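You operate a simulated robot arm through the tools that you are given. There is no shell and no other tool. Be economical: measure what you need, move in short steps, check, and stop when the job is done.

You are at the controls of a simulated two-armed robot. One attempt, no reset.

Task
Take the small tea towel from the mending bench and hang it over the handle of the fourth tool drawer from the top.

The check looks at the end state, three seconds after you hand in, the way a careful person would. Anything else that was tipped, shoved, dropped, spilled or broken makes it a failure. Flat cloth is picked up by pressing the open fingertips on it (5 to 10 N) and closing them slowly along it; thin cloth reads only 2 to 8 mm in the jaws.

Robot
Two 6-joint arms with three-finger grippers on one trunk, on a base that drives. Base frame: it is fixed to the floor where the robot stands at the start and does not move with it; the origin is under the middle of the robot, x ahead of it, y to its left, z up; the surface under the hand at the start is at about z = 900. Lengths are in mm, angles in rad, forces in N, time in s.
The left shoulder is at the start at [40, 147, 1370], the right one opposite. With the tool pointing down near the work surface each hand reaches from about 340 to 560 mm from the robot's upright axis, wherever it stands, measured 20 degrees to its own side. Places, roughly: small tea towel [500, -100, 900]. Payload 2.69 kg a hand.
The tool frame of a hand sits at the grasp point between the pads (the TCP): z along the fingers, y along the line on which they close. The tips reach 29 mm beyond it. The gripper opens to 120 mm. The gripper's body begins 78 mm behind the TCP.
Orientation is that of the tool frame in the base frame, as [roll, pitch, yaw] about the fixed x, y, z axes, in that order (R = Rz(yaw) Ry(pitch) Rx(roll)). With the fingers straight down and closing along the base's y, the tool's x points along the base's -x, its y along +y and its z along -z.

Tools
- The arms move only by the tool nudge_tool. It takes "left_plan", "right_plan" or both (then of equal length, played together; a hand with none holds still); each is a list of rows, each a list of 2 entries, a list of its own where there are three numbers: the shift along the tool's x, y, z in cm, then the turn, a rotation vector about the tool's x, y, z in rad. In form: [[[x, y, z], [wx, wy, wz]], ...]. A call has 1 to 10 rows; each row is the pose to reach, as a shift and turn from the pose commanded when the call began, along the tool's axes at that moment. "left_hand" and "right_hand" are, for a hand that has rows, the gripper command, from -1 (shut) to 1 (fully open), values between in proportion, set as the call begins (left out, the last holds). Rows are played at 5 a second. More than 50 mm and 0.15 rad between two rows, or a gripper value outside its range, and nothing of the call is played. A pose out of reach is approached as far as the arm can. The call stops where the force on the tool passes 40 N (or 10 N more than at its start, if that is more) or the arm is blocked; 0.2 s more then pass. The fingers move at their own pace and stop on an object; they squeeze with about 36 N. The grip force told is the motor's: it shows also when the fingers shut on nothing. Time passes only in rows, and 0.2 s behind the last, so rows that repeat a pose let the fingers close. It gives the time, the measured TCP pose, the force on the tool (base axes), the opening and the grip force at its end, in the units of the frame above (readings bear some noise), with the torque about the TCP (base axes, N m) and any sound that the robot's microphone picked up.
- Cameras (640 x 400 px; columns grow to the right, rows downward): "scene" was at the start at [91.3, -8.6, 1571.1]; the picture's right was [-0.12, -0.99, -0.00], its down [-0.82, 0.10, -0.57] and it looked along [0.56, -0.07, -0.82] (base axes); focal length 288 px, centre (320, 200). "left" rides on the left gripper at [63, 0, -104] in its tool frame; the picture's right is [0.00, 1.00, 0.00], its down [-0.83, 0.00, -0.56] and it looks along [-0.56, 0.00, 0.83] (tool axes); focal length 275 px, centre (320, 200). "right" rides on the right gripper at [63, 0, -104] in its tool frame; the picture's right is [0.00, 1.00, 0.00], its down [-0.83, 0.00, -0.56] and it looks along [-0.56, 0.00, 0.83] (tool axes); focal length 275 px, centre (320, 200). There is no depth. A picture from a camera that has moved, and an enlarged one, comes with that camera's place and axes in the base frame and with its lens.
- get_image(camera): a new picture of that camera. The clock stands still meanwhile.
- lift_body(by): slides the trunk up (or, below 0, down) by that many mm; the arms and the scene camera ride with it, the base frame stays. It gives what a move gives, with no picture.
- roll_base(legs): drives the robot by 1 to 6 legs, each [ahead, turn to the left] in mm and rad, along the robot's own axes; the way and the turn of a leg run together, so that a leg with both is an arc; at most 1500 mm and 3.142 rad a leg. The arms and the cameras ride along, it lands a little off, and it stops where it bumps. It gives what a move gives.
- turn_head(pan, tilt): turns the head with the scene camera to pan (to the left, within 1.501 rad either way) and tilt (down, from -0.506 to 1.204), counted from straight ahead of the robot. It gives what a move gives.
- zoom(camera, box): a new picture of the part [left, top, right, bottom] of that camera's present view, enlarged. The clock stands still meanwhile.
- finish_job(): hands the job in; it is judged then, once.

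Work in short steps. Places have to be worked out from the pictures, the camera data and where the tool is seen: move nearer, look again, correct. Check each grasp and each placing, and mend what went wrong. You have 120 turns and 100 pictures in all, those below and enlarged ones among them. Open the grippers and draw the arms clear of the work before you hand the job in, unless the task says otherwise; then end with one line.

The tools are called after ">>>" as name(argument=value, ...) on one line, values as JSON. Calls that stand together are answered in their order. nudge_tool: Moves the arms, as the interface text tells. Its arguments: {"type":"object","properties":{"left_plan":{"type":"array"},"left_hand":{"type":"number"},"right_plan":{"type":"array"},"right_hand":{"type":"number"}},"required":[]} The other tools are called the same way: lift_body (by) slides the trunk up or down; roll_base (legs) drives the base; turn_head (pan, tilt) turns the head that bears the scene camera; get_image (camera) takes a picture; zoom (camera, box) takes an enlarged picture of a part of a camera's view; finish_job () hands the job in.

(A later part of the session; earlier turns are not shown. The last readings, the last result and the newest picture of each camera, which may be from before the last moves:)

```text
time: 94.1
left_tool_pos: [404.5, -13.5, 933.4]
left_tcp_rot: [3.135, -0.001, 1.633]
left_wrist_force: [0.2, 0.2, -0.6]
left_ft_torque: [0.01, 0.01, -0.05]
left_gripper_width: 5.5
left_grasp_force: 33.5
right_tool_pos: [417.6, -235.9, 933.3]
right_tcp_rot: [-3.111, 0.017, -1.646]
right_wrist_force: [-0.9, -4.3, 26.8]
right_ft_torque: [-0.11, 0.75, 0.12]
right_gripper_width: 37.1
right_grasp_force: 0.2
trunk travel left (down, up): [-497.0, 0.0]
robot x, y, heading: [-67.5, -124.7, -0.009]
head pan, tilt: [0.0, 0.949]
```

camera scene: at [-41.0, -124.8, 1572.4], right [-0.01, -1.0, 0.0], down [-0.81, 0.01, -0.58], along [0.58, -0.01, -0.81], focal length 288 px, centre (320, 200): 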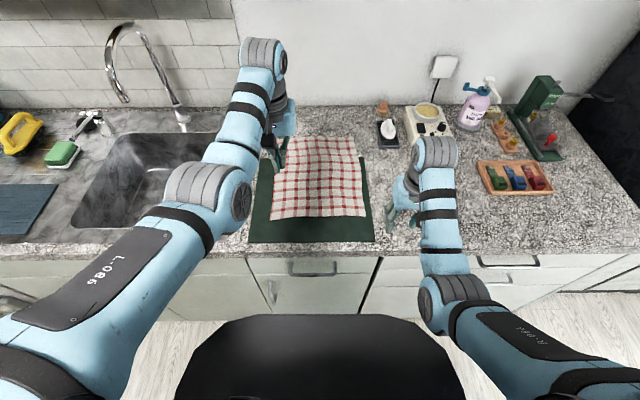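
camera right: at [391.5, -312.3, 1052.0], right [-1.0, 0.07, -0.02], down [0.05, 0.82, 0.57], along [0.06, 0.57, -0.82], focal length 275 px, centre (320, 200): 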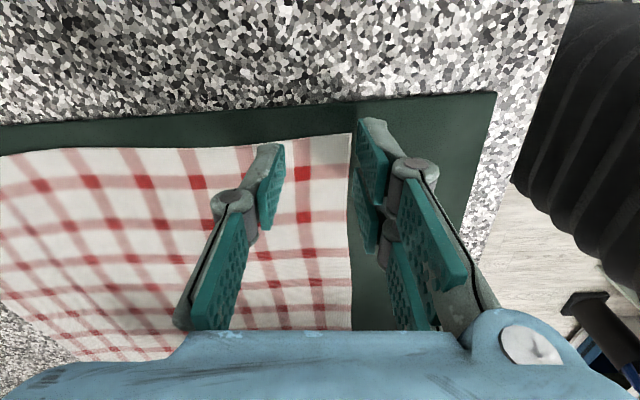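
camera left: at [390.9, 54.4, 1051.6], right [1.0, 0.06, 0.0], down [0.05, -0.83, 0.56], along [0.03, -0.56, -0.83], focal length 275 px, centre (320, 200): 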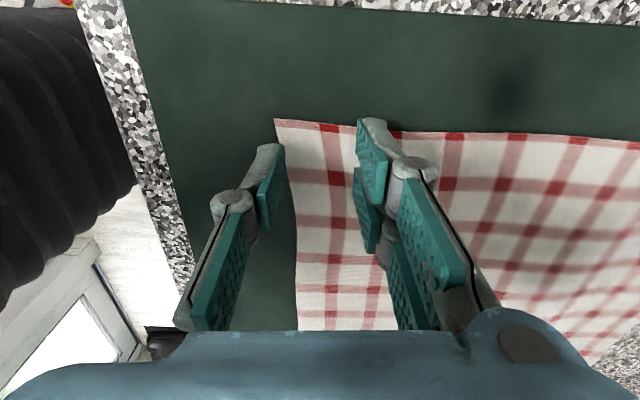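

Left holds cloth (5.2 mm). Right presses 27 N: I ease 0.7 mm and close in stages.

>>> nudge_tool(right_plan=[[[0, 0, -0.07], [0, 0, 0]], [[0, 0, -0.07], [0, 0, 0]]], right_hand=-0.55)

>>> nudge_tool(right_plan=[[[0, 0, 0], [0, 0, 0]], [[0, 0, 0], [0, 0, 0]]], right_hand=-0.75)

>>> nudge_tool(right_plan=[[[0, 0, 0], [0, 0, 0]], [[0, 0, 0], [0, 0, 0]]], right_hand=-1)

>>> zoom(camera="right", box=[200, 80, 440, 230])

```text
time: 94.7
left_tool_pos: [402.7, -13.8, 934.2]
left_tcp_rot: [3.136, 0.0, 1.633]
left_wrist_force: [0.5, 0.0, 0.7]
left_ft_torque: [-0.01, 0.02, 0.0]
left_gripper_width: 5.1
left_grasp_force: 34.1
right_tool_pos: [416.4, -236.6, 933.8]
right_tcp_rot: [-3.11, 0.015, -1.644]
right_wrist_force: [-6.6, -2.2, 25.9]
right_ft_torque: [-0.29, 0.79, -0.05]
right_gripper_width: 26.4
right_grasp_force: 3.9
trunk travel left (down, up): [-497.0, 0.0]
robot x, y, heading: [-64.5, -128.6, -0.009]
head pan, tilt: [0.0, 0.949]
```

```text
time: 95.3
left_tool_pos: [403.3, -13.1, 933.7]
left_tcp_rot: [3.135, 0.002, 1.631]
left_wrist_force: [0.2, -0.5, 0.1]
left_ft_torque: [-0.01, -0.03, 0.01]
left_gripper_width: 5.6
left_grasp_force: 33.9
right_tool_pos: [415.9, -236.6, 933.5]
right_tcp_rot: [-3.112, 0.016, -1.645]
right_wrist_force: [-5.9, 0.0, 16.9]
right_ft_torque: [-0.17, 0.48, -0.11]
right_gripper_width: 14.8
right_grasp_force: 0.1
trunk travel left (down, up): [-497.0, 0.0]
robot x, y, heading: [-66.3, -126.4, -0.011]
head pan, tilt: [0.0, 0.949]
```

```text
time: 95.9
left_tool_pos: [405.9, -14.0, 931.7]
left_tcp_rot: [3.136, 0.002, 1.632]
left_wrist_force: [-0.2, -0.6, 0.8]
left_ft_torque: [-0.01, 0.0, 0.01]
left_gripper_width: 5.3
left_grasp_force: 33.4
right_tool_pos: [417.0, -235.0, 932.9]
right_tcp_rot: [-3.116, 0.017, -1.646]
right_wrist_force: [-5.6, 0.3, 16.3]
right_ft_torque: [0.06, 0.15, 0.0]
right_gripper_width: 2.6
right_grasp_force: 32.3
trunk travel left (down, up): [-497.0, 0.0]
robot x, y, heading: [-68.1, -125.8, -0.011]
head pan, tilt: [0.0, 0.949]
```

```text
2.67 times, centred on (320, 155) of right
camera zoom: at [410.7, -299.7, 1036.2], right [-1.0, 0.07, -0.03], down [0.04, 0.82, 0.57], along [0.06, 0.57, -0.82], focal length 734 px, centre (320, 320)
```

zoom: 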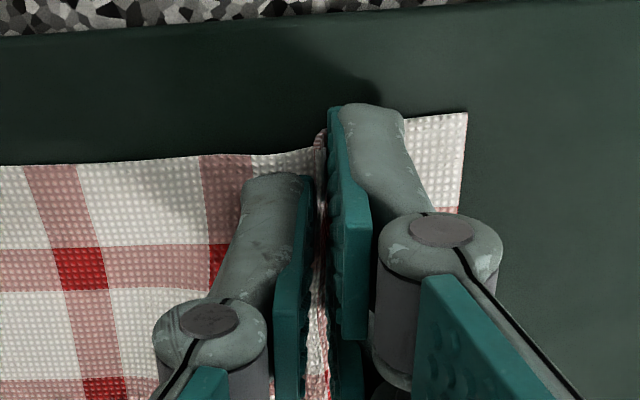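

Both read as cloth (5.3 and 2.6 mm). I lift both hands 40 mm and check they keep hold.

>>> nudge_tool(left_plan=[[[0, 0, -1], [0, 0, 0]], [[0, 0, -2], [0, 0, 0]], [[0, 0, -3], [0, 0, 0]], [[0, 0, -4], [0, 0, 0]]], right_plan=[[[0, 0, -1], [0, 0, 0]], [[0, 0, -2], [0, 0, 0]], [[0, 0, -3], [0, 0, 0]], [[0, 0, -4], [0, 0, 0]]])

>>> get_image(camera="scene")

>>> zoom(camera="right", box=[160, 60, 480, 260])

```text
time: 96.9
left_tool_pos: [407.3, -14.2, 971.1]
left_tcp_rot: [3.138, 0.001, 1.633]
left_wrist_force: [0.2, -0.1, 0.4]
left_ft_torque: [0.02, 0.01, -0.02]
left_gripper_width: 5.0
left_grasp_force: 33.3
right_tool_pos: [419.0, -236.3, 971.4]
right_tcp_rot: [-3.12, 0.015, -1.647]
right_wrist_force: [-0.1, 0.8, -0.2]
right_ft_torque: [0.03, 0.01, 0.0]
right_gripper_width: 2.0
right_grasp_force: 29.7
trunk travel left (down, up): [-497.0, 0.0]
robot x, y, heading: [-68.3, -123.1, -0.008]
head pan, tilt: [0.0, 0.949]
```

```text
48 pictures are left
camera scene: at [25.9, -125.0, 1572.3], right [-0.01, -1.0, 0.0], down [-0.81, 0.01, -0.58], along [0.58, -0.01, -0.81], focal length 288 px, centre (320, 200)
```

scene: 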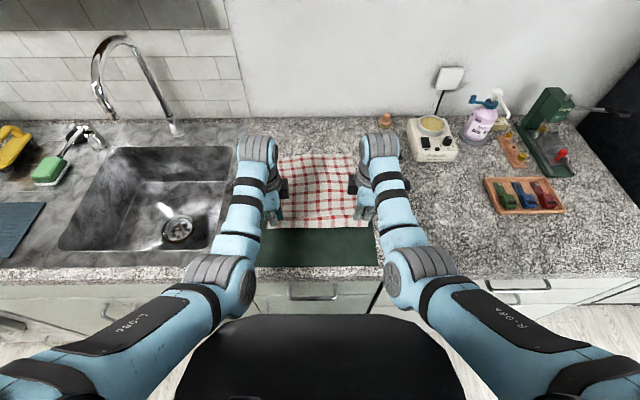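

```text
2.00 times, centred on (320, 160) of right
camera zoom: at [412.5, -300.2, 1074.8], right [-1.0, 0.07, -0.02], down [0.04, 0.82, 0.57], along [0.06, 0.57, -0.82], focal length 551 px, centre (320, 280)
```

zoom: 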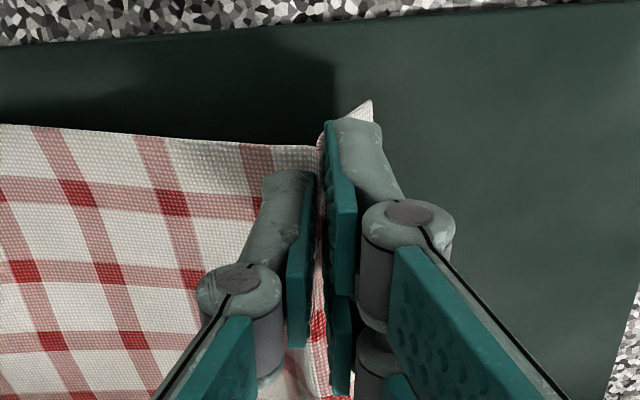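

Both hold. I lift further, 240 mm, slowly.

>>> nudge_tool(left_plan=[[[0, 0, -3], [0, 0, 0]], [[0, 0, -6], [0, 0, 0]], [[0, 0, -9], [0, 0, 0]], [[0, 0, -12], [0, 0, 0]], [[0, 0, -15], [0, 0, 0]], [[0, 0, -18], [0, 0, 0]], [[0, 0, -21], [0, 0, 0]], [[0, 0, -24], [0, 0, 0]]], right_plan=[[[0, 0, -3], [0, 0, 0]], [[0, 0, -6], [0, 0, 0]], [[0, 0, -9], [0, 0, 0]], [[0, 0, -12], [0, 0, 0]], [[0, 0, -15], [0, 0, 0]], [[0, 0, -18], [0, 0, 0]], [[0, 0, -21], [0, 0, 0]], [[0, 0, -24], [0, 0, 0]]])

>>> get_image(camera="scene")

```text
time: 98.7
left_tool_pos: [480.8, -31.2, 1186.3]
left_tcp_rot: [3.141, -0.002, 1.633]
left_wrist_force: [2.8, 0.4, 3.4]
left_ft_torque: [0.08, 0.22, -0.04]
left_gripper_width: 2.0
left_grasp_force: 30.9
left hand out of reach, approached as far as the arm can: row 3, 4, 5, 6, 7, 8
right_tool_pos: [481.2, -223.6, 1193.4]
right_tcp_rot: [-3.119, 0.016, -1.646]
right_wrist_force: [0.3, -0.8, 0.3]
right_ft_torque: [0.02, 0.03, -0.01]
right_gripper_width: 2.0
right_grasp_force: 28.8
right hand out of reach, approached as far as the arm can: row 3, 4, 5, 6, 7, 8
trunk travel left (down, up): [-497.0, 0.0]
robot x, y, heading: [-69.5, -122.7, -0.013]
head pan, tilt: [0.0, 0.949]
```

```text
46 pictures are left
camera scene: at [24.8, -124.9, 1572.4], right [-0.01, -1.0, 0.0], down [-0.81, 0.01, -0.58], along [0.58, -0.01, -0.81], focal length 288 px, centre (320, 200)
```

scene: 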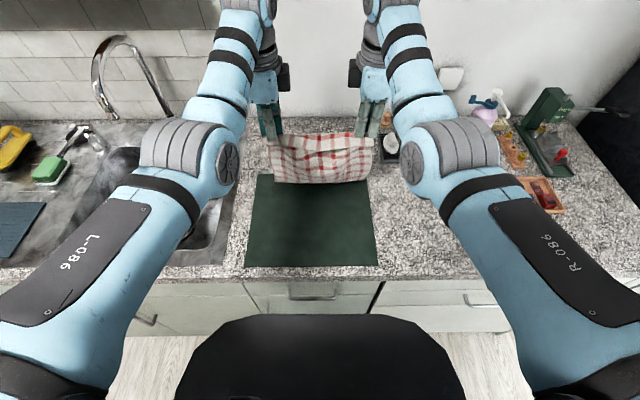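

Both still hold; hands are at z ≈ 1190. I check the left grip, which shows a small force.

>>> get_image(camera="left")

>>> get_image(camera="right")

```text
45 pictures are left
camera left: at [477.1, 31.7, 1291.2], right [1.0, 0.06, 0.0], down [0.05, -0.83, 0.56], along [0.03, -0.55, -0.83], focal length 275 px, centre (320, 200)
```

left: 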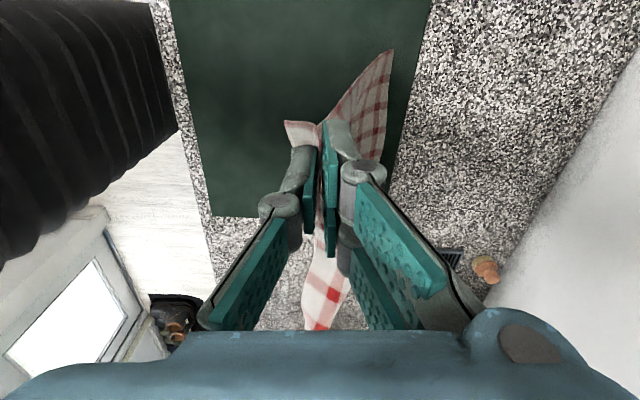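

```text
44 pictures are left
camera right: at [474.9, -287.7, 1296.3], right [-1.0, 0.07, -0.02], down [0.04, 0.82, 0.57], along [0.06, 0.57, -0.82], focal length 275 px, centre (320, 200)
```

right: 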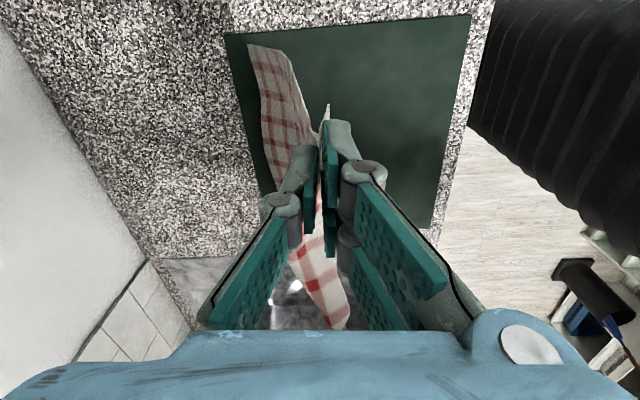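

The towel hangs neatly between both hands. I back away from the bench 310 mm and turn right.

>>> roll_base(legs=[[-310, 0]])

>>> get_image(camera="scene")

```text
time: 100.8
left_tool_pos: [172.6, -28.2, 1183.1]
left_tcp_rot: [-3.14, -0.001, 1.635]
left_wrist_force: [1.5, -0.5, 0.5]
left_ft_torque: [-0.01, 0.04, 0.08]
left_gripper_width: 2.7
left_grasp_force: 33.0
right_tool_pos: [173.9, -220.0, 1190.6]
right_tcp_rot: [-3.122, 0.015, -1.645]
right_wrist_force: [-0.2, -0.1, 0.0]
right_ft_torque: [-0.03, 0.05, 0.01]
right_gripper_width: 2.4
right_grasp_force: 32.5
trunk travel left (down, up): [-497.0, 0.0]
robot x, y, heading: [-377.5, -126.0, -0.008]
head pan, tilt: [0.0, 0.949]
```

```text
43 pictures are left
camera scene: at [-280.6, -122.0, 1572.1], right [-0.01, -1.0, 0.0], down [-0.81, 0.01, -0.58], along [0.58, 0.0, -0.81], focal length 288 px, centre (320, 200)
```

scene: 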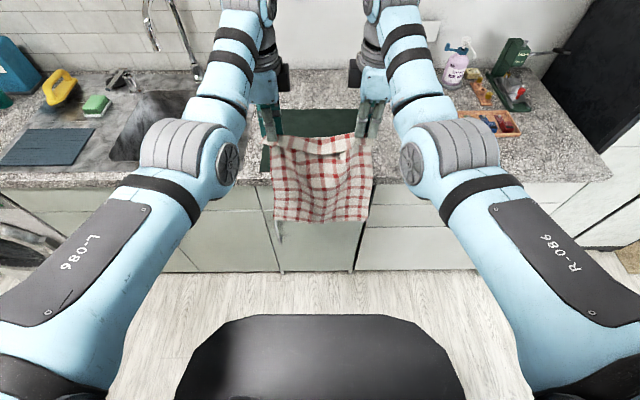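

The towel is clear of the bench and hanging flat. I turn right and drive the S-curve to the cabinet, stopping well short.

>>> roll_base(legs=[[0, -1.572], [300, 0.32], [650, 0], [400, -0.32]])

>>> turn_head(pan=0, tilt=0.75)

>>> get_image(camera="scene")

```text
time: 112.0
left_tool_pos: [53.4, -1969.4, 1186.9]
left_tcp_rot: [3.135, 0.001, 0.083]
left_wrist_force: [0.8, -0.3, -0.1]
left_ft_torque: [-0.04, -0.02, 0.03]
left_gripper_width: 2.5
left_grasp_force: 32.4
right_tool_pos: [-136.0, -1976.3, 1193.8]
right_tcp_rot: [-3.115, 0.015, 3.09]
right_wrist_force: [0.0, 0.5, 0.7]
right_ft_torque: [0.0, 0.01, -0.01]
right_gripper_width: 1.9
right_grasp_force: 29.9
trunk travel left (down, up): [-497.0, 0.0]
robot x, y, heading: [-53.8, -1424.5, -1.56]
head pan, tilt: [0.0, 0.949]
```

```text
time: 112.7
left_tool_pos: [55.2, -1973.1, 1186.3]
left_tcp_rot: [3.139, 0.001, 0.083]
left_wrist_force: [1.1, -0.4, -0.6]
left_ft_torque: [-0.01, 0.04, 0.01]
left_gripper_width: 2.9
left_grasp_force: 31.3
right_tool_pos: [-137.9, -1977.5, 1192.6]
right_tcp_rot: [-3.118, 0.016, 3.09]
right_wrist_force: [0.0, -1.2, 0.7]
right_ft_torque: [-0.04, -0.03, -0.06]
right_gripper_width: 1.7
right_grasp_force: 31.5
trunk travel left (down, up): [-497.0, 0.0]
robot x, y, heading: [-50.4, -1427.7, -1.56]
head pan, tilt: [0.0, 0.75]
```

```text
42 pictures are left
camera scene: at [-49.9, -1528.7, 1587.9], right [-1.0, -0.01, 0.0], down [-0.01, 0.68, -0.73], along [0.01, -0.73, -0.68], focal length 288 px, centre (320, 200)
```

scene: 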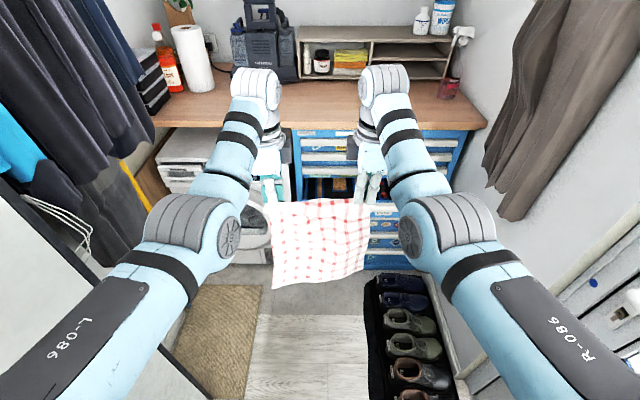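

The towel hangs well in front of me; the open drawer is beyond. I approach 330 mm with a slight right turn to centre the towel on the handle's left half, then look.

>>> roll_base(legs=[[330, -0.075]])

>>> get_image(camera="scene")

>>> get_image(camera="left")

```text
time: 114.9
left_tool_pos: [6.4, -2306.3, 1186.4]
left_tcp_rot: [3.136, 0.0, 0.01]
left_wrist_force: [0.0, -1.7, -1.2]
left_ft_torque: [-0.08, -0.04, 0.07]
left_gripper_width: 2.8
left_grasp_force: 32.8
right_tool_pos: [-185.4, -2296.3, 1194.8]
right_tcp_rot: [-3.118, 0.017, 3.016]
right_wrist_force: [0.0, -0.7, 1.0]
right_ft_torque: [0.02, -0.02, 0.01]
right_gripper_width: 2.1
right_grasp_force: 30.2
trunk travel left (down, up): [-497.0, 0.0]
robot x, y, heading: [-62.1, -1754.2, -1.632]
head pan, tilt: [0.0, 0.75]
```

```text
41 pictures are left
camera scene: at [-64.9, -1854.6, 1588.2], right [-1.0, 0.06, 0.0], down [0.04, 0.68, -0.73], along [-0.04, -0.73, -0.68], focal length 288 px, centre (320, 200)
```

scene: 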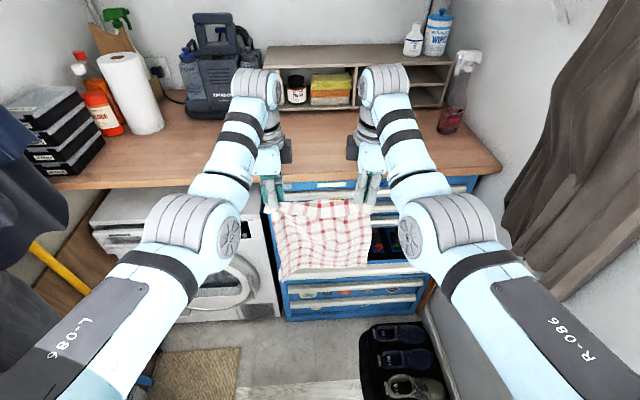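

```text
40 pictures are left
camera left: at [70.1, -2305.1, 1292.1], right [0.01, -1.0, 0.0], down [-0.83, 0.0, 0.56], along [-0.56, -0.01, -0.83], focal length 275 px, centre (320, 200)
```

left: 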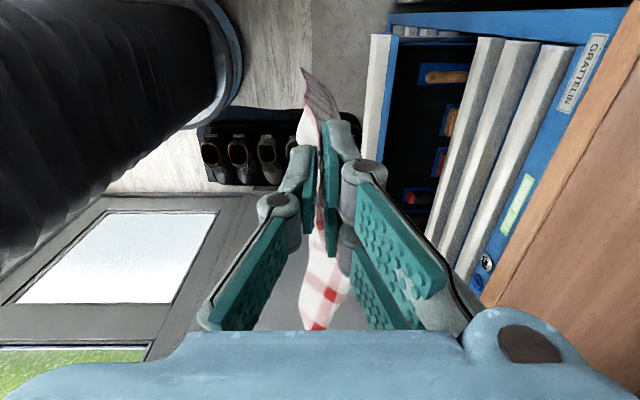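

The side view is very helpful: handle 4's front at y ≈ -2400, the drawer wall's inner face at ≈ -2441, handle 3 at ≈ -2548. I drive 172 mm to bring the towel's plane to y ≈ -2475, still high above.

>>> roll_base(legs=[[172, 0]])

>>> get_image(camera="left")

>>> get_image(camera="right")

```text
time: 116.3
left_tool_pos: [-0.8, -2480.4, 1185.5]
left_tcp_rot: [3.14, 0.001, 0.015]
left_wrist_force: [-0.5, -2.5, -1.1]
left_ft_torque: [0.0, -0.01, 0.04]
left_gripper_width: 2.8
left_grasp_force: 33.2
right_tool_pos: [-192.2, -2472.8, 1194.0]
right_tcp_rot: [-3.119, 0.016, 3.02]
right_wrist_force: [-0.7, 0.6, -0.3]
right_ft_torque: [-0.05, -0.05, -0.03]
right_gripper_width: 1.7
right_grasp_force: 30.1
trunk travel left (down, up): [-497.0, 0.0]
robot x, y, heading: [-66.5, -1927.7, -1.631]
head pan, tilt: [0.0, 0.75]
```

```text
39 pictures are left
camera left: at [63.0, -2481.3, 1290.6], right [0.01, -1.0, 0.0], down [-0.83, -0.01, 0.56], along [-0.56, -0.01, -0.83], focal length 275 px, centre (320, 200)
```

left: 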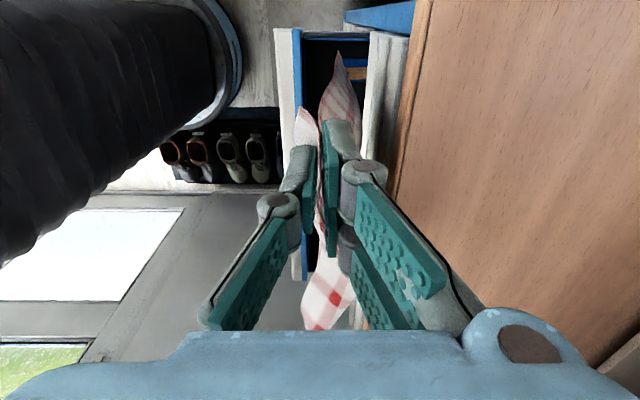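

```text
38 pictures are left
camera right: at [-255.5, -2462.7, 1296.1], right [0.12, 0.99, -0.02], down [0.82, -0.08, 0.57], along [0.56, -0.08, -0.82], focal length 275 px, centre (320, 200)
```

right: 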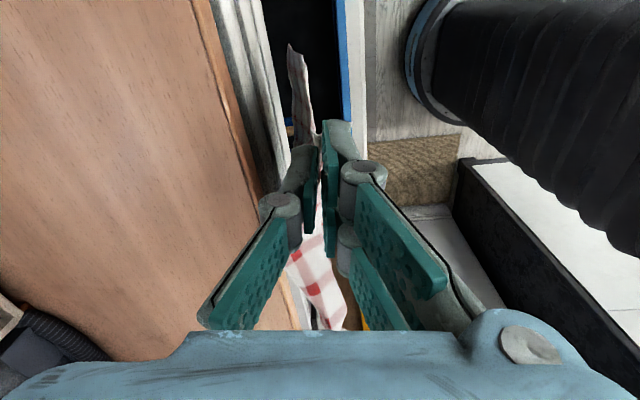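

The towel hangs right over the drawer opening, with ~40 mm to spare either way. I lower the trunk 130 mm and check.

>>> lift_body(by=-130)

>>> get_image(camera="left")

>>> get_image(camera="right")

```text
time: 117.9
left_tool_pos: [-1.0, -2482.1, 1054.8]
left_tcp_rot: [3.141, -0.001, 0.018]
left_wrist_force: [-0.6, 1.0, 0.7]
left_ft_torque: [0.0, 0.01, -0.03]
left_gripper_width: 1.8
left_grasp_force: 30.1
right_tool_pos: [-192.8, -2472.9, 1062.6]
right_tcp_rot: [-3.119, 0.015, 3.02]
right_wrist_force: [0.0, -0.2, -0.8]
right_ft_torque: [0.01, -0.02, 0.02]
right_gripper_width: 2.5
right_grasp_force: 33.4
trunk travel left (down, up): [-367.0, 130.0]
robot x, y, heading: [-69.9, -1927.6, -1.631]
head pan, tilt: [0.0, 0.75]
```

```text
37 pictures are left
camera left: at [62.0, -2482.1, 1160.3], right [0.01, -1.0, 0.0], down [-0.83, -0.01, 0.56], along [-0.56, -0.01, -0.83], focal length 275 px, centre (320, 200)
```

left: 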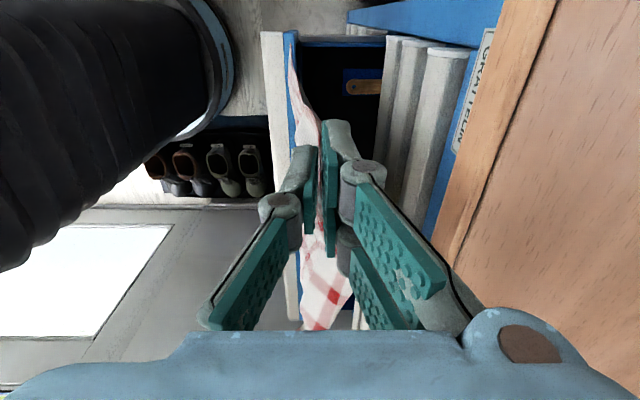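

```text
36 pictures are left
camera right: at [-256.4, -2463.5, 1165.6], right [0.12, 0.99, -0.02], down [0.82, -0.08, 0.57], along [0.56, -0.08, -0.82], focal length 275 px, centre (320, 200)
```

right: 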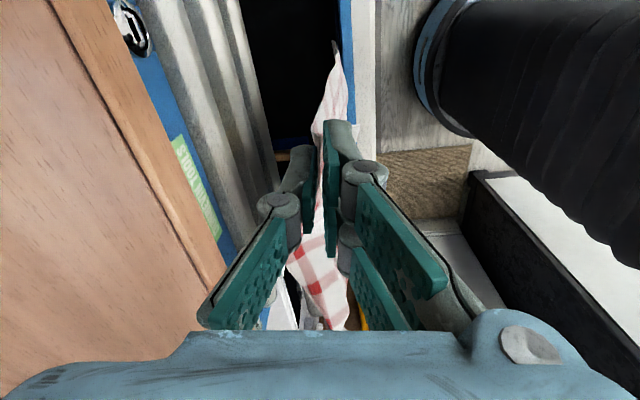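

The left bottom corner is near the drawer's front wall; perhaps the towel is swaying. I wait 2 s and look again.

>>> nudge_tool(left_plan=[[[0, 0, 0], [0, 0, 0]], [[0, 0, 0], [0, 0, 0]], [[0, 0, 0], [0, 0, 0]], [[0, 0, 0], [0, 0, 0]], [[0, 0, 0], [0, 0, 0]], [[0, 0, 0], [0, 0, 0]], [[0, 0, 0], [0, 0, 0]], [[0, 0, 0], [0, 0, 0]], [[0, 0, 0], [0, 0, 0]], [[0, 0, 0], [0, 0, 0]]])

>>> get_image(camera="left")

```text
time: 120.1
left_tool_pos: [-0.7, -2482.2, 1055.2]
left_tcp_rot: [3.141, -0.002, 0.014]
left_wrist_force: [0.1, -0.3, -1.0]
left_ft_torque: [-0.11, 0.01, 0.02]
left_gripper_width: 2.4
left_grasp_force: 33.0
right_tool_pos: [-193.2, -2472.5, 1061.1]
right_tcp_rot: [-3.117, 0.018, 3.019]
right_wrist_force: [-0.1, -0.3, 0.0]
right_ft_torque: [0.01, 0.01, 0.01]
right_gripper_width: 2.1
right_grasp_force: 30.1
trunk travel left (down, up): [-367.0, 130.0]
robot x, y, heading: [-64.0, -1929.7, -1.635]
head pan, tilt: [0.0, 0.75]
```

```text
35 pictures are left
camera left: at [61.8, -2481.9, 1160.5], right [0.01, -1.0, 0.0], down [-0.83, -0.01, 0.56], along [-0.56, -0.01, -0.83], focal length 275 px, centre (320, 200)
```

left: 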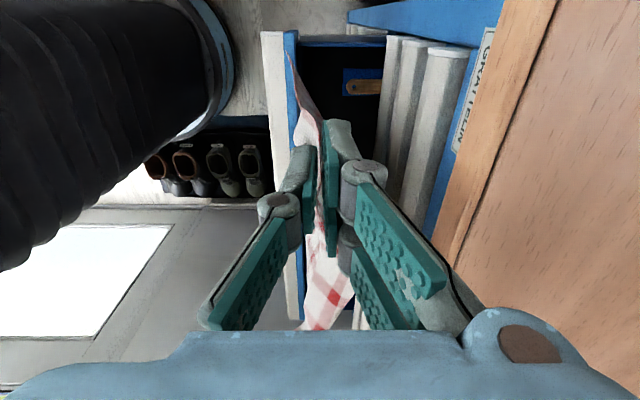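

The left corner hangs at the wall, so I move only the left hand 20 mm forward (y ≈ -2502), then look.

>>> nudge_tool(left_plan=[[[0, 1, 0], [0, 0, 0]], [[0, 2, 0], [0, 0, 0]], [[0, 2, 0], [0, 0, 0]], [[0, 2, 0], [0, 0, 0]], [[0, 2, 0], [0, 0, 0]], [[0, 2, 0], [0, 0, 0]]])

>>> zoom(camera="left", box=[200, 0, 440, 150])

```text
time: 121.5
left_tool_pos: [0.8, -2496.4, 1054.8]
left_tcp_rot: [3.141, 0.0, 0.015]
left_wrist_force: [-0.2, 0.6, 1.0]
left_ft_torque: [-0.03, 0.0, 0.02]
left_gripper_width: 1.3
left_grasp_force: 29.5
left hand out of reach, approached as far as the arm can: row 2, 3, 4, 5, 6
right_tool_pos: [-193.7, -2473.5, 1061.7]
right_tcp_rot: [-3.119, 0.016, 3.022]
right_wrist_force: [0.0, 0.5, 0.0]
right_ft_torque: [0.1, 0.0, 0.0]
right_gripper_width: 2.4
right_grasp_force: 33.3
trunk travel left (down, up): [-367.0, 130.0]
robot x, y, heading: [-69.7, -1930.3, -1.631]
head pan, tilt: [0.0, 0.75]
```

```text
2.67 times, centred on (320, 75) of left
camera zoom: at [64.1, -2496.4, 1159.9], right [0.01, -1.0, 0.0], down [-0.83, -0.01, 0.56], along [-0.56, -0.01, -0.83], focal length 734 px, centre (320, 533)
```

zoom: 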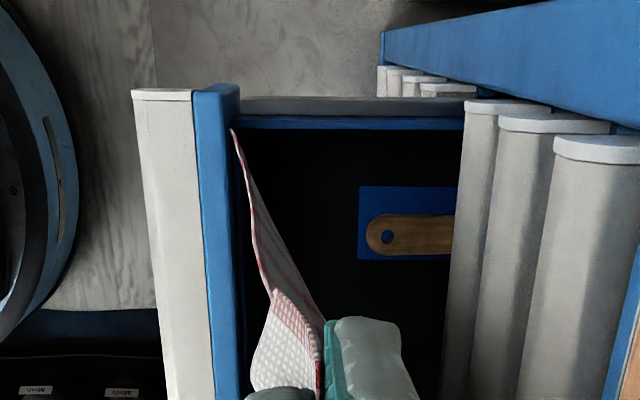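

The corner is just at the wall's inner edge. I drive 14 mm further (still above the bench level) and lower 40 mm, then check.

>>> roll_base(legs=[[14, 0]])

>>> lift_body(by=-40)

>>> zoom(camera="left", box=[200, 0, 440, 150])

>>> zoom(camera="right", box=[200, 0, 440, 150])

```text
time: 122.6
left_tool_pos: [4.7, -2510.6, 1051.5]
left_tcp_rot: [-3.135, -0.003, 0.021]
left_wrist_force: [0.0, 0.2, 0.7]
left_ft_torque: [0.0, -0.01, 0.02]
left_gripper_width: 1.9
left_grasp_force: 30.0
right_tool_pos: [-192.4, -2488.6, 1061.6]
right_tcp_rot: [-3.12, 0.018, 3.029]
right_wrist_force: [0.6, -0.9, -0.6]
right_ft_torque: [0.08, -0.01, 0.01]
right_gripper_width: 2.7
right_grasp_force: 33.1
trunk travel left (down, up): [-367.0, 130.0]
robot x, y, heading: [-68.7, -1942.3, -1.643]
head pan, tilt: [0.0, 0.75]
stopped in leg 1: the robot was blocked; the commanded pose is now the measured one
```

```text
time: 123.4
left_tool_pos: [6.4, -2508.4, 1013.3]
left_tcp_rot: [-3.138, -0.002, 0.021]
left_wrist_force: [-0.9, -0.3, -1.6]
left_ft_torque: [-0.03, 0.0, -0.01]
left_gripper_width: 3.1
left_grasp_force: 31.4
right_tool_pos: [-189.4, -2486.3, 1021.8]
right_tcp_rot: [-3.118, 0.016, 3.027]
right_wrist_force: [0.6, -2.4, 1.4]
right_ft_torque: [-0.05, -0.08, -0.08]
right_gripper_width: 1.6
right_grasp_force: 31.6
trunk travel left (down, up): [-327.0, 170.0]
robot x, y, heading: [-68.3, -1939.8, -1.646]
head pan, tilt: [0.0, 0.75]
```

```text
2.67 times, centred on (320, 75) of left
camera zoom: at [68.3, -2508.0, 1118.4], right [0.02, -1.0, 0.0], down [-0.83, -0.02, 0.55], along [-0.55, -0.01, -0.83], focal length 734 px, centre (320, 533)
```

zoom: 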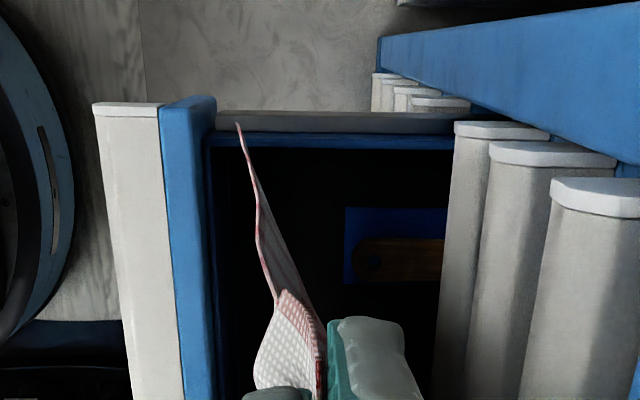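

```text
2.67 times, centred on (320, 75) of right
camera zoom: at [-253.2, -2477.1, 1125.7], right [0.11, 0.99, -0.02], down [0.82, -0.08, 0.57], along [0.56, -0.08, -0.82], focal length 734 px, centre (320, 533)
```

zoom: 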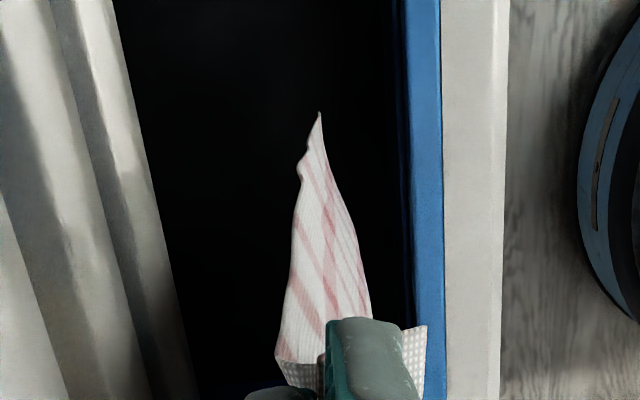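

The base was blocked near the end of that short move. I look down to see what it touched before going on.

>>> turn_head(pan=-0.6, tilt=1.2)

>>> get_image(camera="scene")

>>> zoom(camera="left", box=[60, 0, 340, 175])

```text
time: 124.4
left_tool_pos: [4.9, -2509.2, 1013.1]
left_tcp_rot: [-3.139, -0.003, 0.024]
left_wrist_force: [0.2, -0.6, 1.4]
left_ft_torque: [-0.01, -0.01, -0.01]
left_gripper_width: 1.4
left_grasp_force: 29.9
right_tool_pos: [-189.7, -2486.9, 1022.4]
right_tcp_rot: [-3.119, 0.017, 3.028]
right_wrist_force: [0.3, 0.9, -0.5]
right_ft_torque: [0.08, 0.01, 0.0]
right_gripper_width: 2.6
right_grasp_force: 33.4
trunk travel left (down, up): [-327.0, 170.0]
robot x, y, heading: [-68.3, -1938.0, -1.642]
head pan, tilt: [-0.6, 1.201]
```

```text
31 pictures are left
camera scene: at [-103.1, -2005.7, 1386.2], right [-0.78, 0.62, 0.0], down [0.58, 0.73, -0.36], along [-0.23, -0.28, -0.93], focal length 288 px, centre (320, 200)
```

scene: 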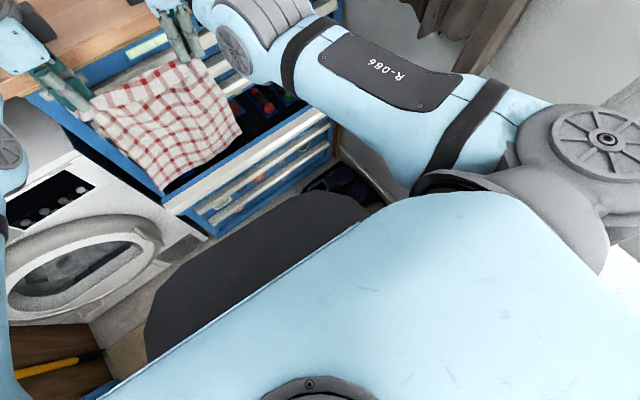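

```text
2.29 times, centred on (200, 88) of left
camera zoom: at [68.2, -2508.2, 1118.3], right [0.02, -1.0, 0.0], down [-0.83, -0.02, 0.55], along [-0.55, -0.01, -0.83], focal length 629 px, centre (594, 457)
```

zoom: 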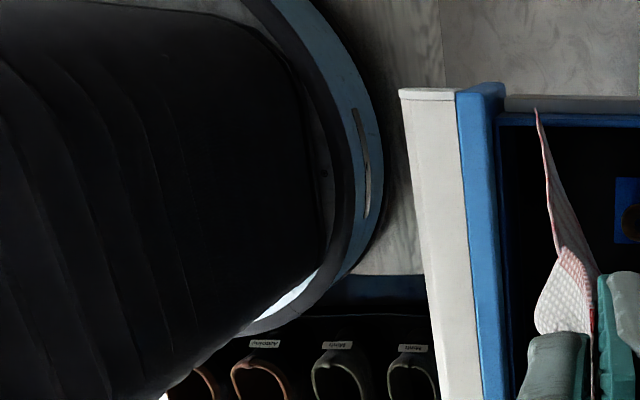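

The round base foot apparently reached the shoe mat's edge; I'll only move back from here. The towel's lower edge is inside the drawer; I lower 40 mm more, then back off 40 mm.

>>> lift_body(by=-40)

>>> roll_base(legs=[[-38, 0]])

>>> zoom(camera="left", box=[60, 0, 440, 220])

>>> zoom(camera="right", box=[200, 0, 600, 230])

```text
time: 125.2
left_tool_pos: [5.1, -2508.2, 973.6]
left_tcp_rot: [-3.138, -0.002, 0.023]
left_wrist_force: [0.2, -1.7, -0.1]
left_ft_torque: [-0.04, -0.03, 0.0]
left_gripper_width: 2.9
left_grasp_force: 31.4
right_tool_pos: [-189.9, -2487.4, 982.5]
right_tcp_rot: [-3.119, 0.017, 3.028]
right_wrist_force: [-0.3, -1.2, 0.3]
right_ft_torque: [-0.02, -0.02, -0.07]
right_gripper_width: 1.4
right_grasp_force: 32.0
trunk travel left (down, up): [-287.0, 210.0]
robot x, y, heading: [-64.9, -1942.4, -1.644]
head pan, tilt: [-0.6, 1.201]
```

```text
time: 126.1
left_tool_pos: [9.3, -2475.9, 970.9]
left_tcp_rot: [-3.132, -0.002, 0.024]
left_wrist_force: [1.3, -2.2, -2.0]
left_ft_torque: [0.01, 0.0, 0.02]
left_gripper_width: 2.9
left_grasp_force: 31.6
right_tool_pos: [-184.2, -2453.0, 979.9]
right_tcp_rot: [-3.127, 0.016, 3.031]
right_wrist_force: [-0.1, -2.3, -0.5]
right_ft_torque: [0.05, -0.02, -0.08]
right_gripper_width: 1.8
right_grasp_force: 31.3
trunk travel left (down, up): [-287.0, 210.0]
robot x, y, heading: [-62.3, -1911.1, -1.64]
head pan, tilt: [-0.6, 1.201]
```

```text
1.68 times, centred on (250, 110) of left
camera zoom: at [72.4, -2476.0, 1075.3], right [0.02, -1.0, -0.01], down [-0.83, -0.02, 0.55], along [-0.55, 0.0, -0.83], focal length 464 px, centre (438, 352)
```

zoom: 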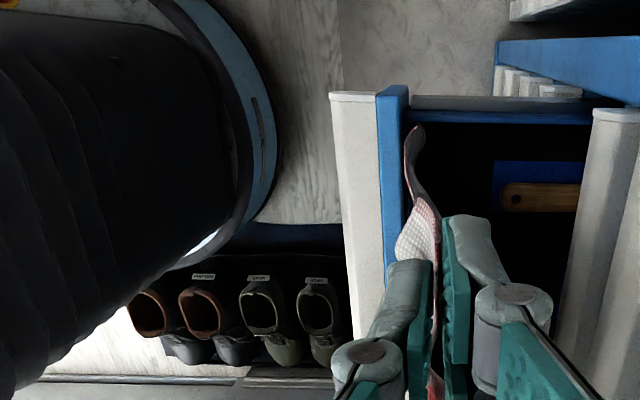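

```text
1.60 times, centred on (400, 115) of right
camera zoom: at [-249.3, -2445.8, 1082.9], right [0.11, 0.99, -0.02], down [0.82, -0.08, 0.57], along [0.56, -0.07, -0.82], focal length 440 px, centre (192, 336)
```

zoom: 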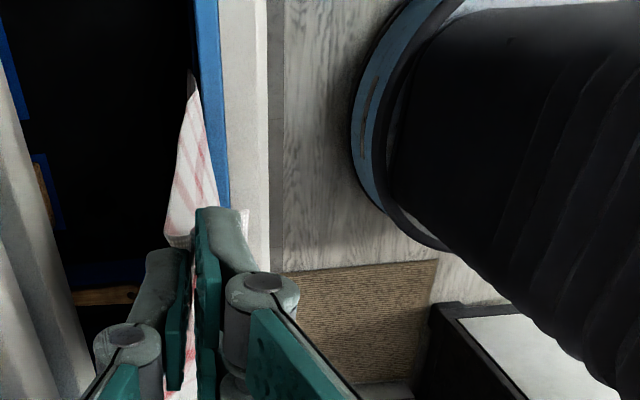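

The lower edge lies inside the drawer behind its wall. I back 12 mm more for clearance and feed more cloth in by lowering 85 mm.

>>> roll_base(legs=[[-12, 0]])

>>> lift_body(by=-85)

>>> zoom(camera="left", box=[60, 0, 440, 220])

>>> zoom(camera="right", box=[200, 0, 600, 230])

```text
time: 126.8
left_tool_pos: [11.0, -2461.2, 970.9]
left_tcp_rot: [-3.135, -0.003, 0.024]
left_wrist_force: [-0.1, -1.0, -1.3]
left_ft_torque: [0.01, -0.01, 0.01]
left_gripper_width: 3.1
left_grasp_force: 31.6
right_tool_pos: [-184.2, -2440.8, 981.3]
right_tcp_rot: [-3.122, 0.017, 3.031]
right_wrist_force: [-1.6, -2.5, 0.0]
right_ft_torque: [0.0, -0.01, -0.03]
right_gripper_width: 1.5
right_grasp_force: 31.2
trunk travel left (down, up): [-287.0, 210.0]
robot x, y, heading: [-60.3, -1893.2, -1.642]
head pan, tilt: [-0.6, 1.201]
```

```text
time: 128.1
left_tool_pos: [11.3, -2460.0, 889.4]
left_tcp_rot: [-3.136, -0.005, 0.025]
left_wrist_force: [-0.3, 0.3, 1.4]
left_ft_torque: [0.0, 0.05, 0.0]
left_gripper_width: 1.6
left_grasp_force: 29.7
right_tool_pos: [-185.0, -2437.4, 898.7]
right_tcp_rot: [-3.118, 0.017, 3.031]
right_wrist_force: [-0.1, 0.9, -0.5]
right_ft_torque: [0.03, -0.04, -0.01]
right_gripper_width: 2.5
right_grasp_force: 33.3
trunk travel left (down, up): [-202.0, 295.0]
robot x, y, heading: [-63.4, -1893.7, -1.648]
head pan, tilt: [-0.6, 1.201]
```

```text
1.68 times, centred on (250, 110) of left
camera zoom: at [73.0, -2458.7, 994.5], right [0.02, -1.0, 0.0], down [-0.83, -0.02, 0.55], along [-0.55, -0.01, -0.83], focal length 464 px, centre (438, 352)
```

zoom: 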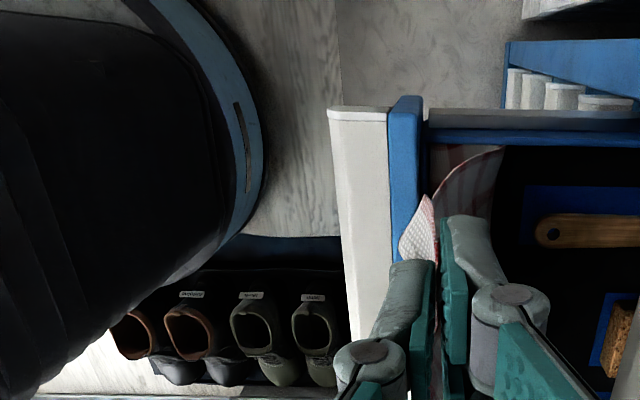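

```text
1.60 times, centred on (400, 115) of right
camera zoom: at [-248.7, -2428.5, 1001.8], right [0.11, 0.99, -0.02], down [0.82, -0.08, 0.57], along [0.56, -0.08, -0.82], focal length 440 px, centre (192, 336)
```

zoom: 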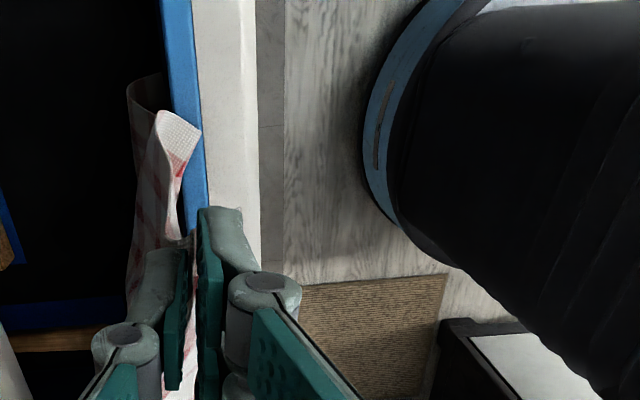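

About half the towel is now inside. Next I bring the held edge over the front in steps: back 50, down 60, back 45, down 60.

>>> roll_base(legs=[[-50, 0]])

>>> lift_body(by=-60)

>>> roll_base(legs=[[-45, 0]])

>>> get_image(camera="left")

>>> get_image(camera="right")

```text
time: 129.0
left_tool_pos: [13.0, -2412.1, 887.2]
left_tcp_rot: [-3.133, -0.004, 0.024]
left_wrist_force: [-0.9, 0.2, -0.2]
left_ft_torque: [-0.07, 0.01, -0.01]
left_gripper_width: 1.5
left_grasp_force: 28.8
right_tool_pos: [-182.1, -2390.4, 896.4]
right_tcp_rot: [-3.122, 0.016, 3.029]
right_wrist_force: [-0.3, 0.3, -1.1]
right_ft_torque: [0.06, -0.01, 0.01]
right_gripper_width: 2.3
right_grasp_force: 33.2
trunk travel left (down, up): [-202.0, 295.0]
robot x, y, heading: [-55.9, -1841.2, -1.647]
head pan, tilt: [-0.6, 1.201]
```

```text
time: 130.0
left_tool_pos: [15.0, -2410.1, 829.0]
left_tcp_rot: [-3.138, -0.003, 0.023]
left_wrist_force: [-1.3, 0.5, 0.9]
left_ft_torque: [0.18, -0.02, 0.02]
left_gripper_width: 2.1
left_grasp_force: 31.3
right_tool_pos: [-182.0, -2388.1, 837.7]
right_tcp_rot: [-3.12, 0.016, 3.029]
right_wrist_force: [-0.9, -0.2, 0.9]
right_ft_torque: [-0.03, 0.0, -0.01]
right_gripper_width: 2.0
right_grasp_force: 29.7
trunk travel left (down, up): [-142.0, 355.0]
robot x, y, heading: [-59.5, -1839.9, -1.638]
head pan, tilt: [-0.6, 1.201]
```

```text
time: 130.9
left_tool_pos: [16.3, -2366.3, 828.0]
left_tcp_rot: [-3.136, -0.003, 0.024]
left_wrist_force: [0.0, 1.4, 0.7]
left_ft_torque: [-0.05, 0.0, 0.0]
left_gripper_width: 1.8
left_grasp_force: 31.4
right_tool_pos: [-177.3, -2343.6, 837.1]
right_tcp_rot: [-3.119, 0.016, 3.031]
right_wrist_force: [0.7, 0.4, 0.4]
right_ft_torque: [0.02, -0.01, -0.01]
right_gripper_width: 1.8
right_grasp_force: 29.8
trunk travel left (down, up): [-142.0, 355.0]
robot x, y, heading: [-54.6, -1798.4, -1.645]
head pan, tilt: [-0.6, 1.201]
```

```text
25 pictures are left
camera left: at [80.0, -2365.3, 933.3], right [0.02, -1.0, -0.01], down [-0.83, -0.02, 0.55], along [-0.55, -0.01, -0.83], focal length 275 px, centre (320, 200)
```

left: 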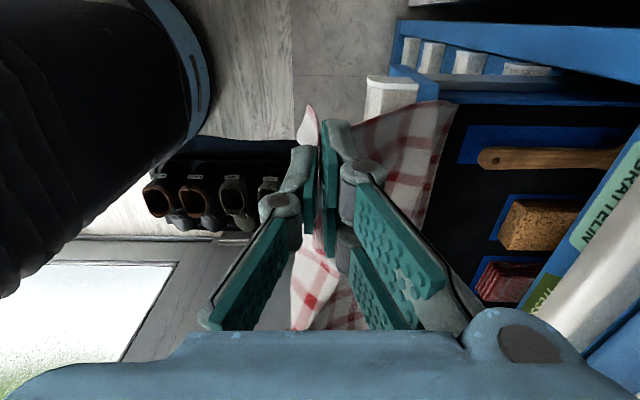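

```text
24 pictures are left
camera right: at [-241.9, -2335.0, 940.6], right [0.11, 0.99, -0.02], down [0.82, -0.08, 0.57], along [0.56, -0.08, -0.82], focal length 275 px, centre (320, 200)
```

right: 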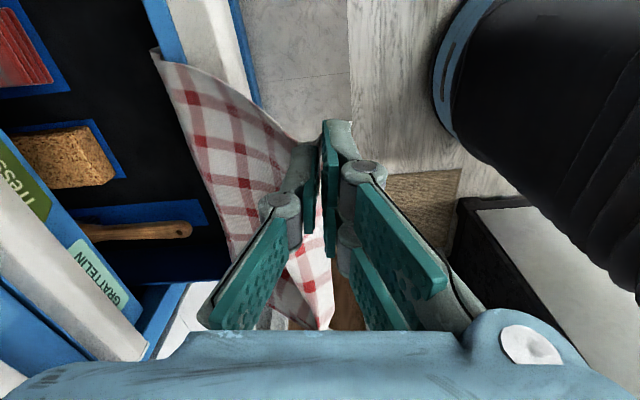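

The cloth now crosses the drawer front. I lower 70 mm more and look from the head camera.

>>> lift_body(by=-70)

>>> turn_head(pan=-0.05, tilt=0.8)

>>> get_image(camera="scene")

```text
time: 132.0
left_tool_pos: [17.5, -2365.1, 757.7]
left_tcp_rot: [-3.139, -0.004, 0.024]
left_wrist_force: [0.2, -3.1, 0.4]
left_ft_torque: [-0.05, 0.01, 0.01]
left_gripper_width: 3.3
left_grasp_force: 34.7
right_tool_pos: [-177.4, -2343.1, 767.0]
right_tcp_rot: [-3.119, 0.016, 3.03]
right_wrist_force: [-0.1, -0.1, 0.4]
right_ft_torque: [0.0, 0.02, 0.04]
right_gripper_width: 2.1
right_grasp_force: 29.7
trunk travel left (down, up): [-72.0, 425.0]
robot x, y, heading: [-54.3, -1800.3, -1.645]
head pan, tilt: [-0.6, 1.201]
```

```text
time: 132.9
left_tool_pos: [17.8, -2364.6, 757.8]
left_tcp_rot: [-3.139, -0.004, 0.024]
left_wrist_force: [-1.0, -0.2, -0.7]
left_ft_torque: [0.12, -0.01, -0.03]
left_gripper_width: 3.3
left_grasp_force: 36.5
right_tool_pos: [-178.0, -2343.9, 766.7]
right_tcp_rot: [-3.121, 0.015, 3.031]
right_wrist_force: [0.2, -1.4, 3.9]
right_ft_torque: [-0.02, -0.03, -0.04]
right_gripper_width: 1.8
right_grasp_force: 31.2
trunk travel left (down, up): [-72.0, 425.0]
robot x, y, heading: [-55.0, -1796.0, -1.643]
head pan, tilt: [-0.051, 0.799]
```

```text
23 pictures are left
camera scene: at [-68.0, -1898.2, 1158.6], right [-0.99, 0.13, 0.0], down [0.09, 0.71, -0.7], along [-0.09, -0.69, -0.72], focal length 288 px, centre (320, 200)
```

scene: 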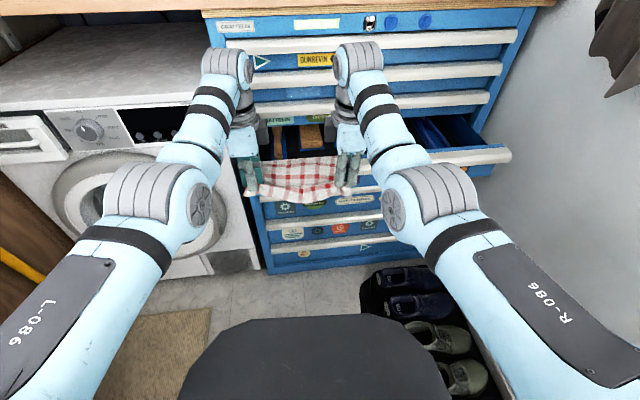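

The towel lies over the handle with my hands in front of it. I lower 60 mm more and zoom in before releasing.

>>> lift_body(by=-60)

>>> zoom(camera="scene", box=[190, 80, 430, 230])

>>> get_image(camera="left")

```text
time: 133.9
left_tool_pos: [17.0, -2365.4, 699.4]
left_tcp_rot: [-3.139, -0.003, 0.024]
left_wrist_force: [-0.5, -1.5, -0.3]
left_ft_torque: [-0.03, -0.04, 0.08]
left_gripper_width: 2.5
left_grasp_force: 32.5
right_tool_pos: [-179.0, -2343.3, 708.7]
right_tcp_rot: [-3.119, 0.016, 3.031]
right_wrist_force: [0.6, -0.1, 0.0]
right_ft_torque: [0.02, 0.04, -0.03]
right_gripper_width: 3.0
right_grasp_force: 33.1
trunk travel left (down, up): [-12.0, 485.0]
robot x, y, heading: [-54.1, -1796.1, -1.646]
head pan, tilt: [-0.051, 0.799]
```

```text
2.67 times, centred on (310, 155) of scene
camera zoom: at [-67.9, -1897.8, 1099.7], right [-0.99, 0.12, 0.0], down [0.09, 0.71, -0.7], along [-0.09, -0.69, -0.72], focal length 769 px, centre (347, 320)
```

zoom: 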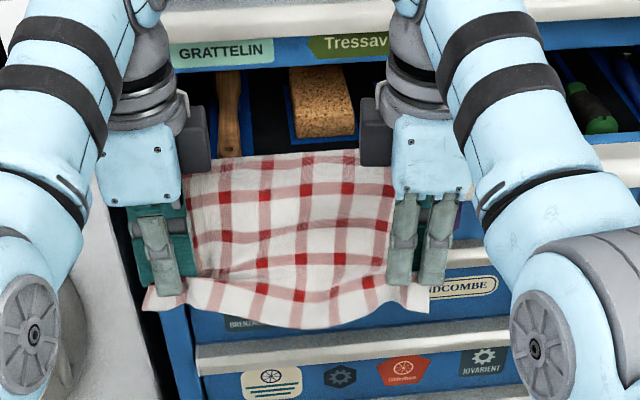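

```text
21 pictures are left
camera left: at [80.1, -2364.0, 804.2], right [0.02, -1.0, 0.0], down [-0.83, -0.02, 0.55], along [-0.55, -0.01, -0.83], focal length 275 px, centre (320, 200)
```

left: 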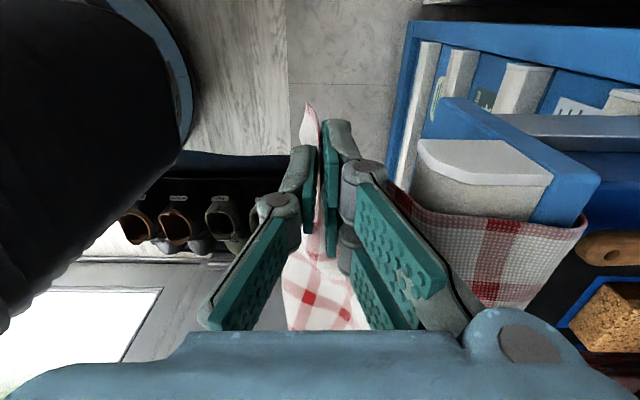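

I need to know how much cloth is behind the wall. I zoom the side view.

>>> zoom(camera="left", box=[280, 90, 620, 320])

>>> zoom(camera="right", box=[20, 20, 420, 280])

```text
1.74 times, centred on (450, 205) of left
camera zoom: at [80.1, -2364.0, 804.2], right [0.02, -1.0, 0.0], down [-0.83, -0.02, 0.55], along [-0.55, -0.01, -0.83], focal length 479 px, centre (94, 191)
```

zoom: 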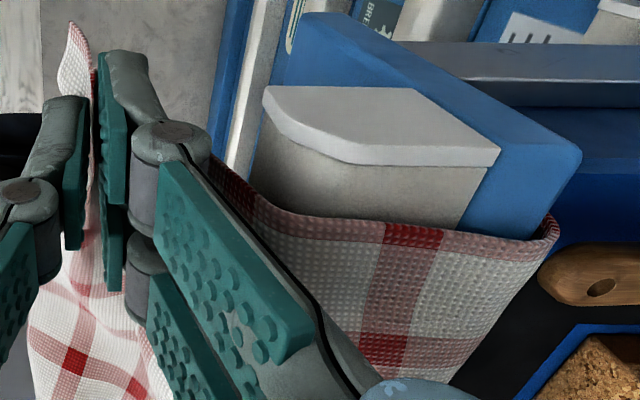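

```text
1.54 times, centred on (220, 150) of right
camera zoom: at [-241.8, -2333.7, 811.5], right [0.11, 0.99, -0.02], down [0.82, -0.08, 0.57], along [0.56, -0.08, -0.82], focal length 424 px, centre (474, 277)
```

zoom: 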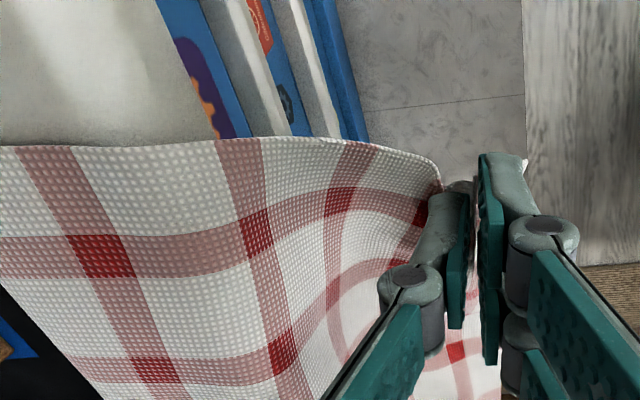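

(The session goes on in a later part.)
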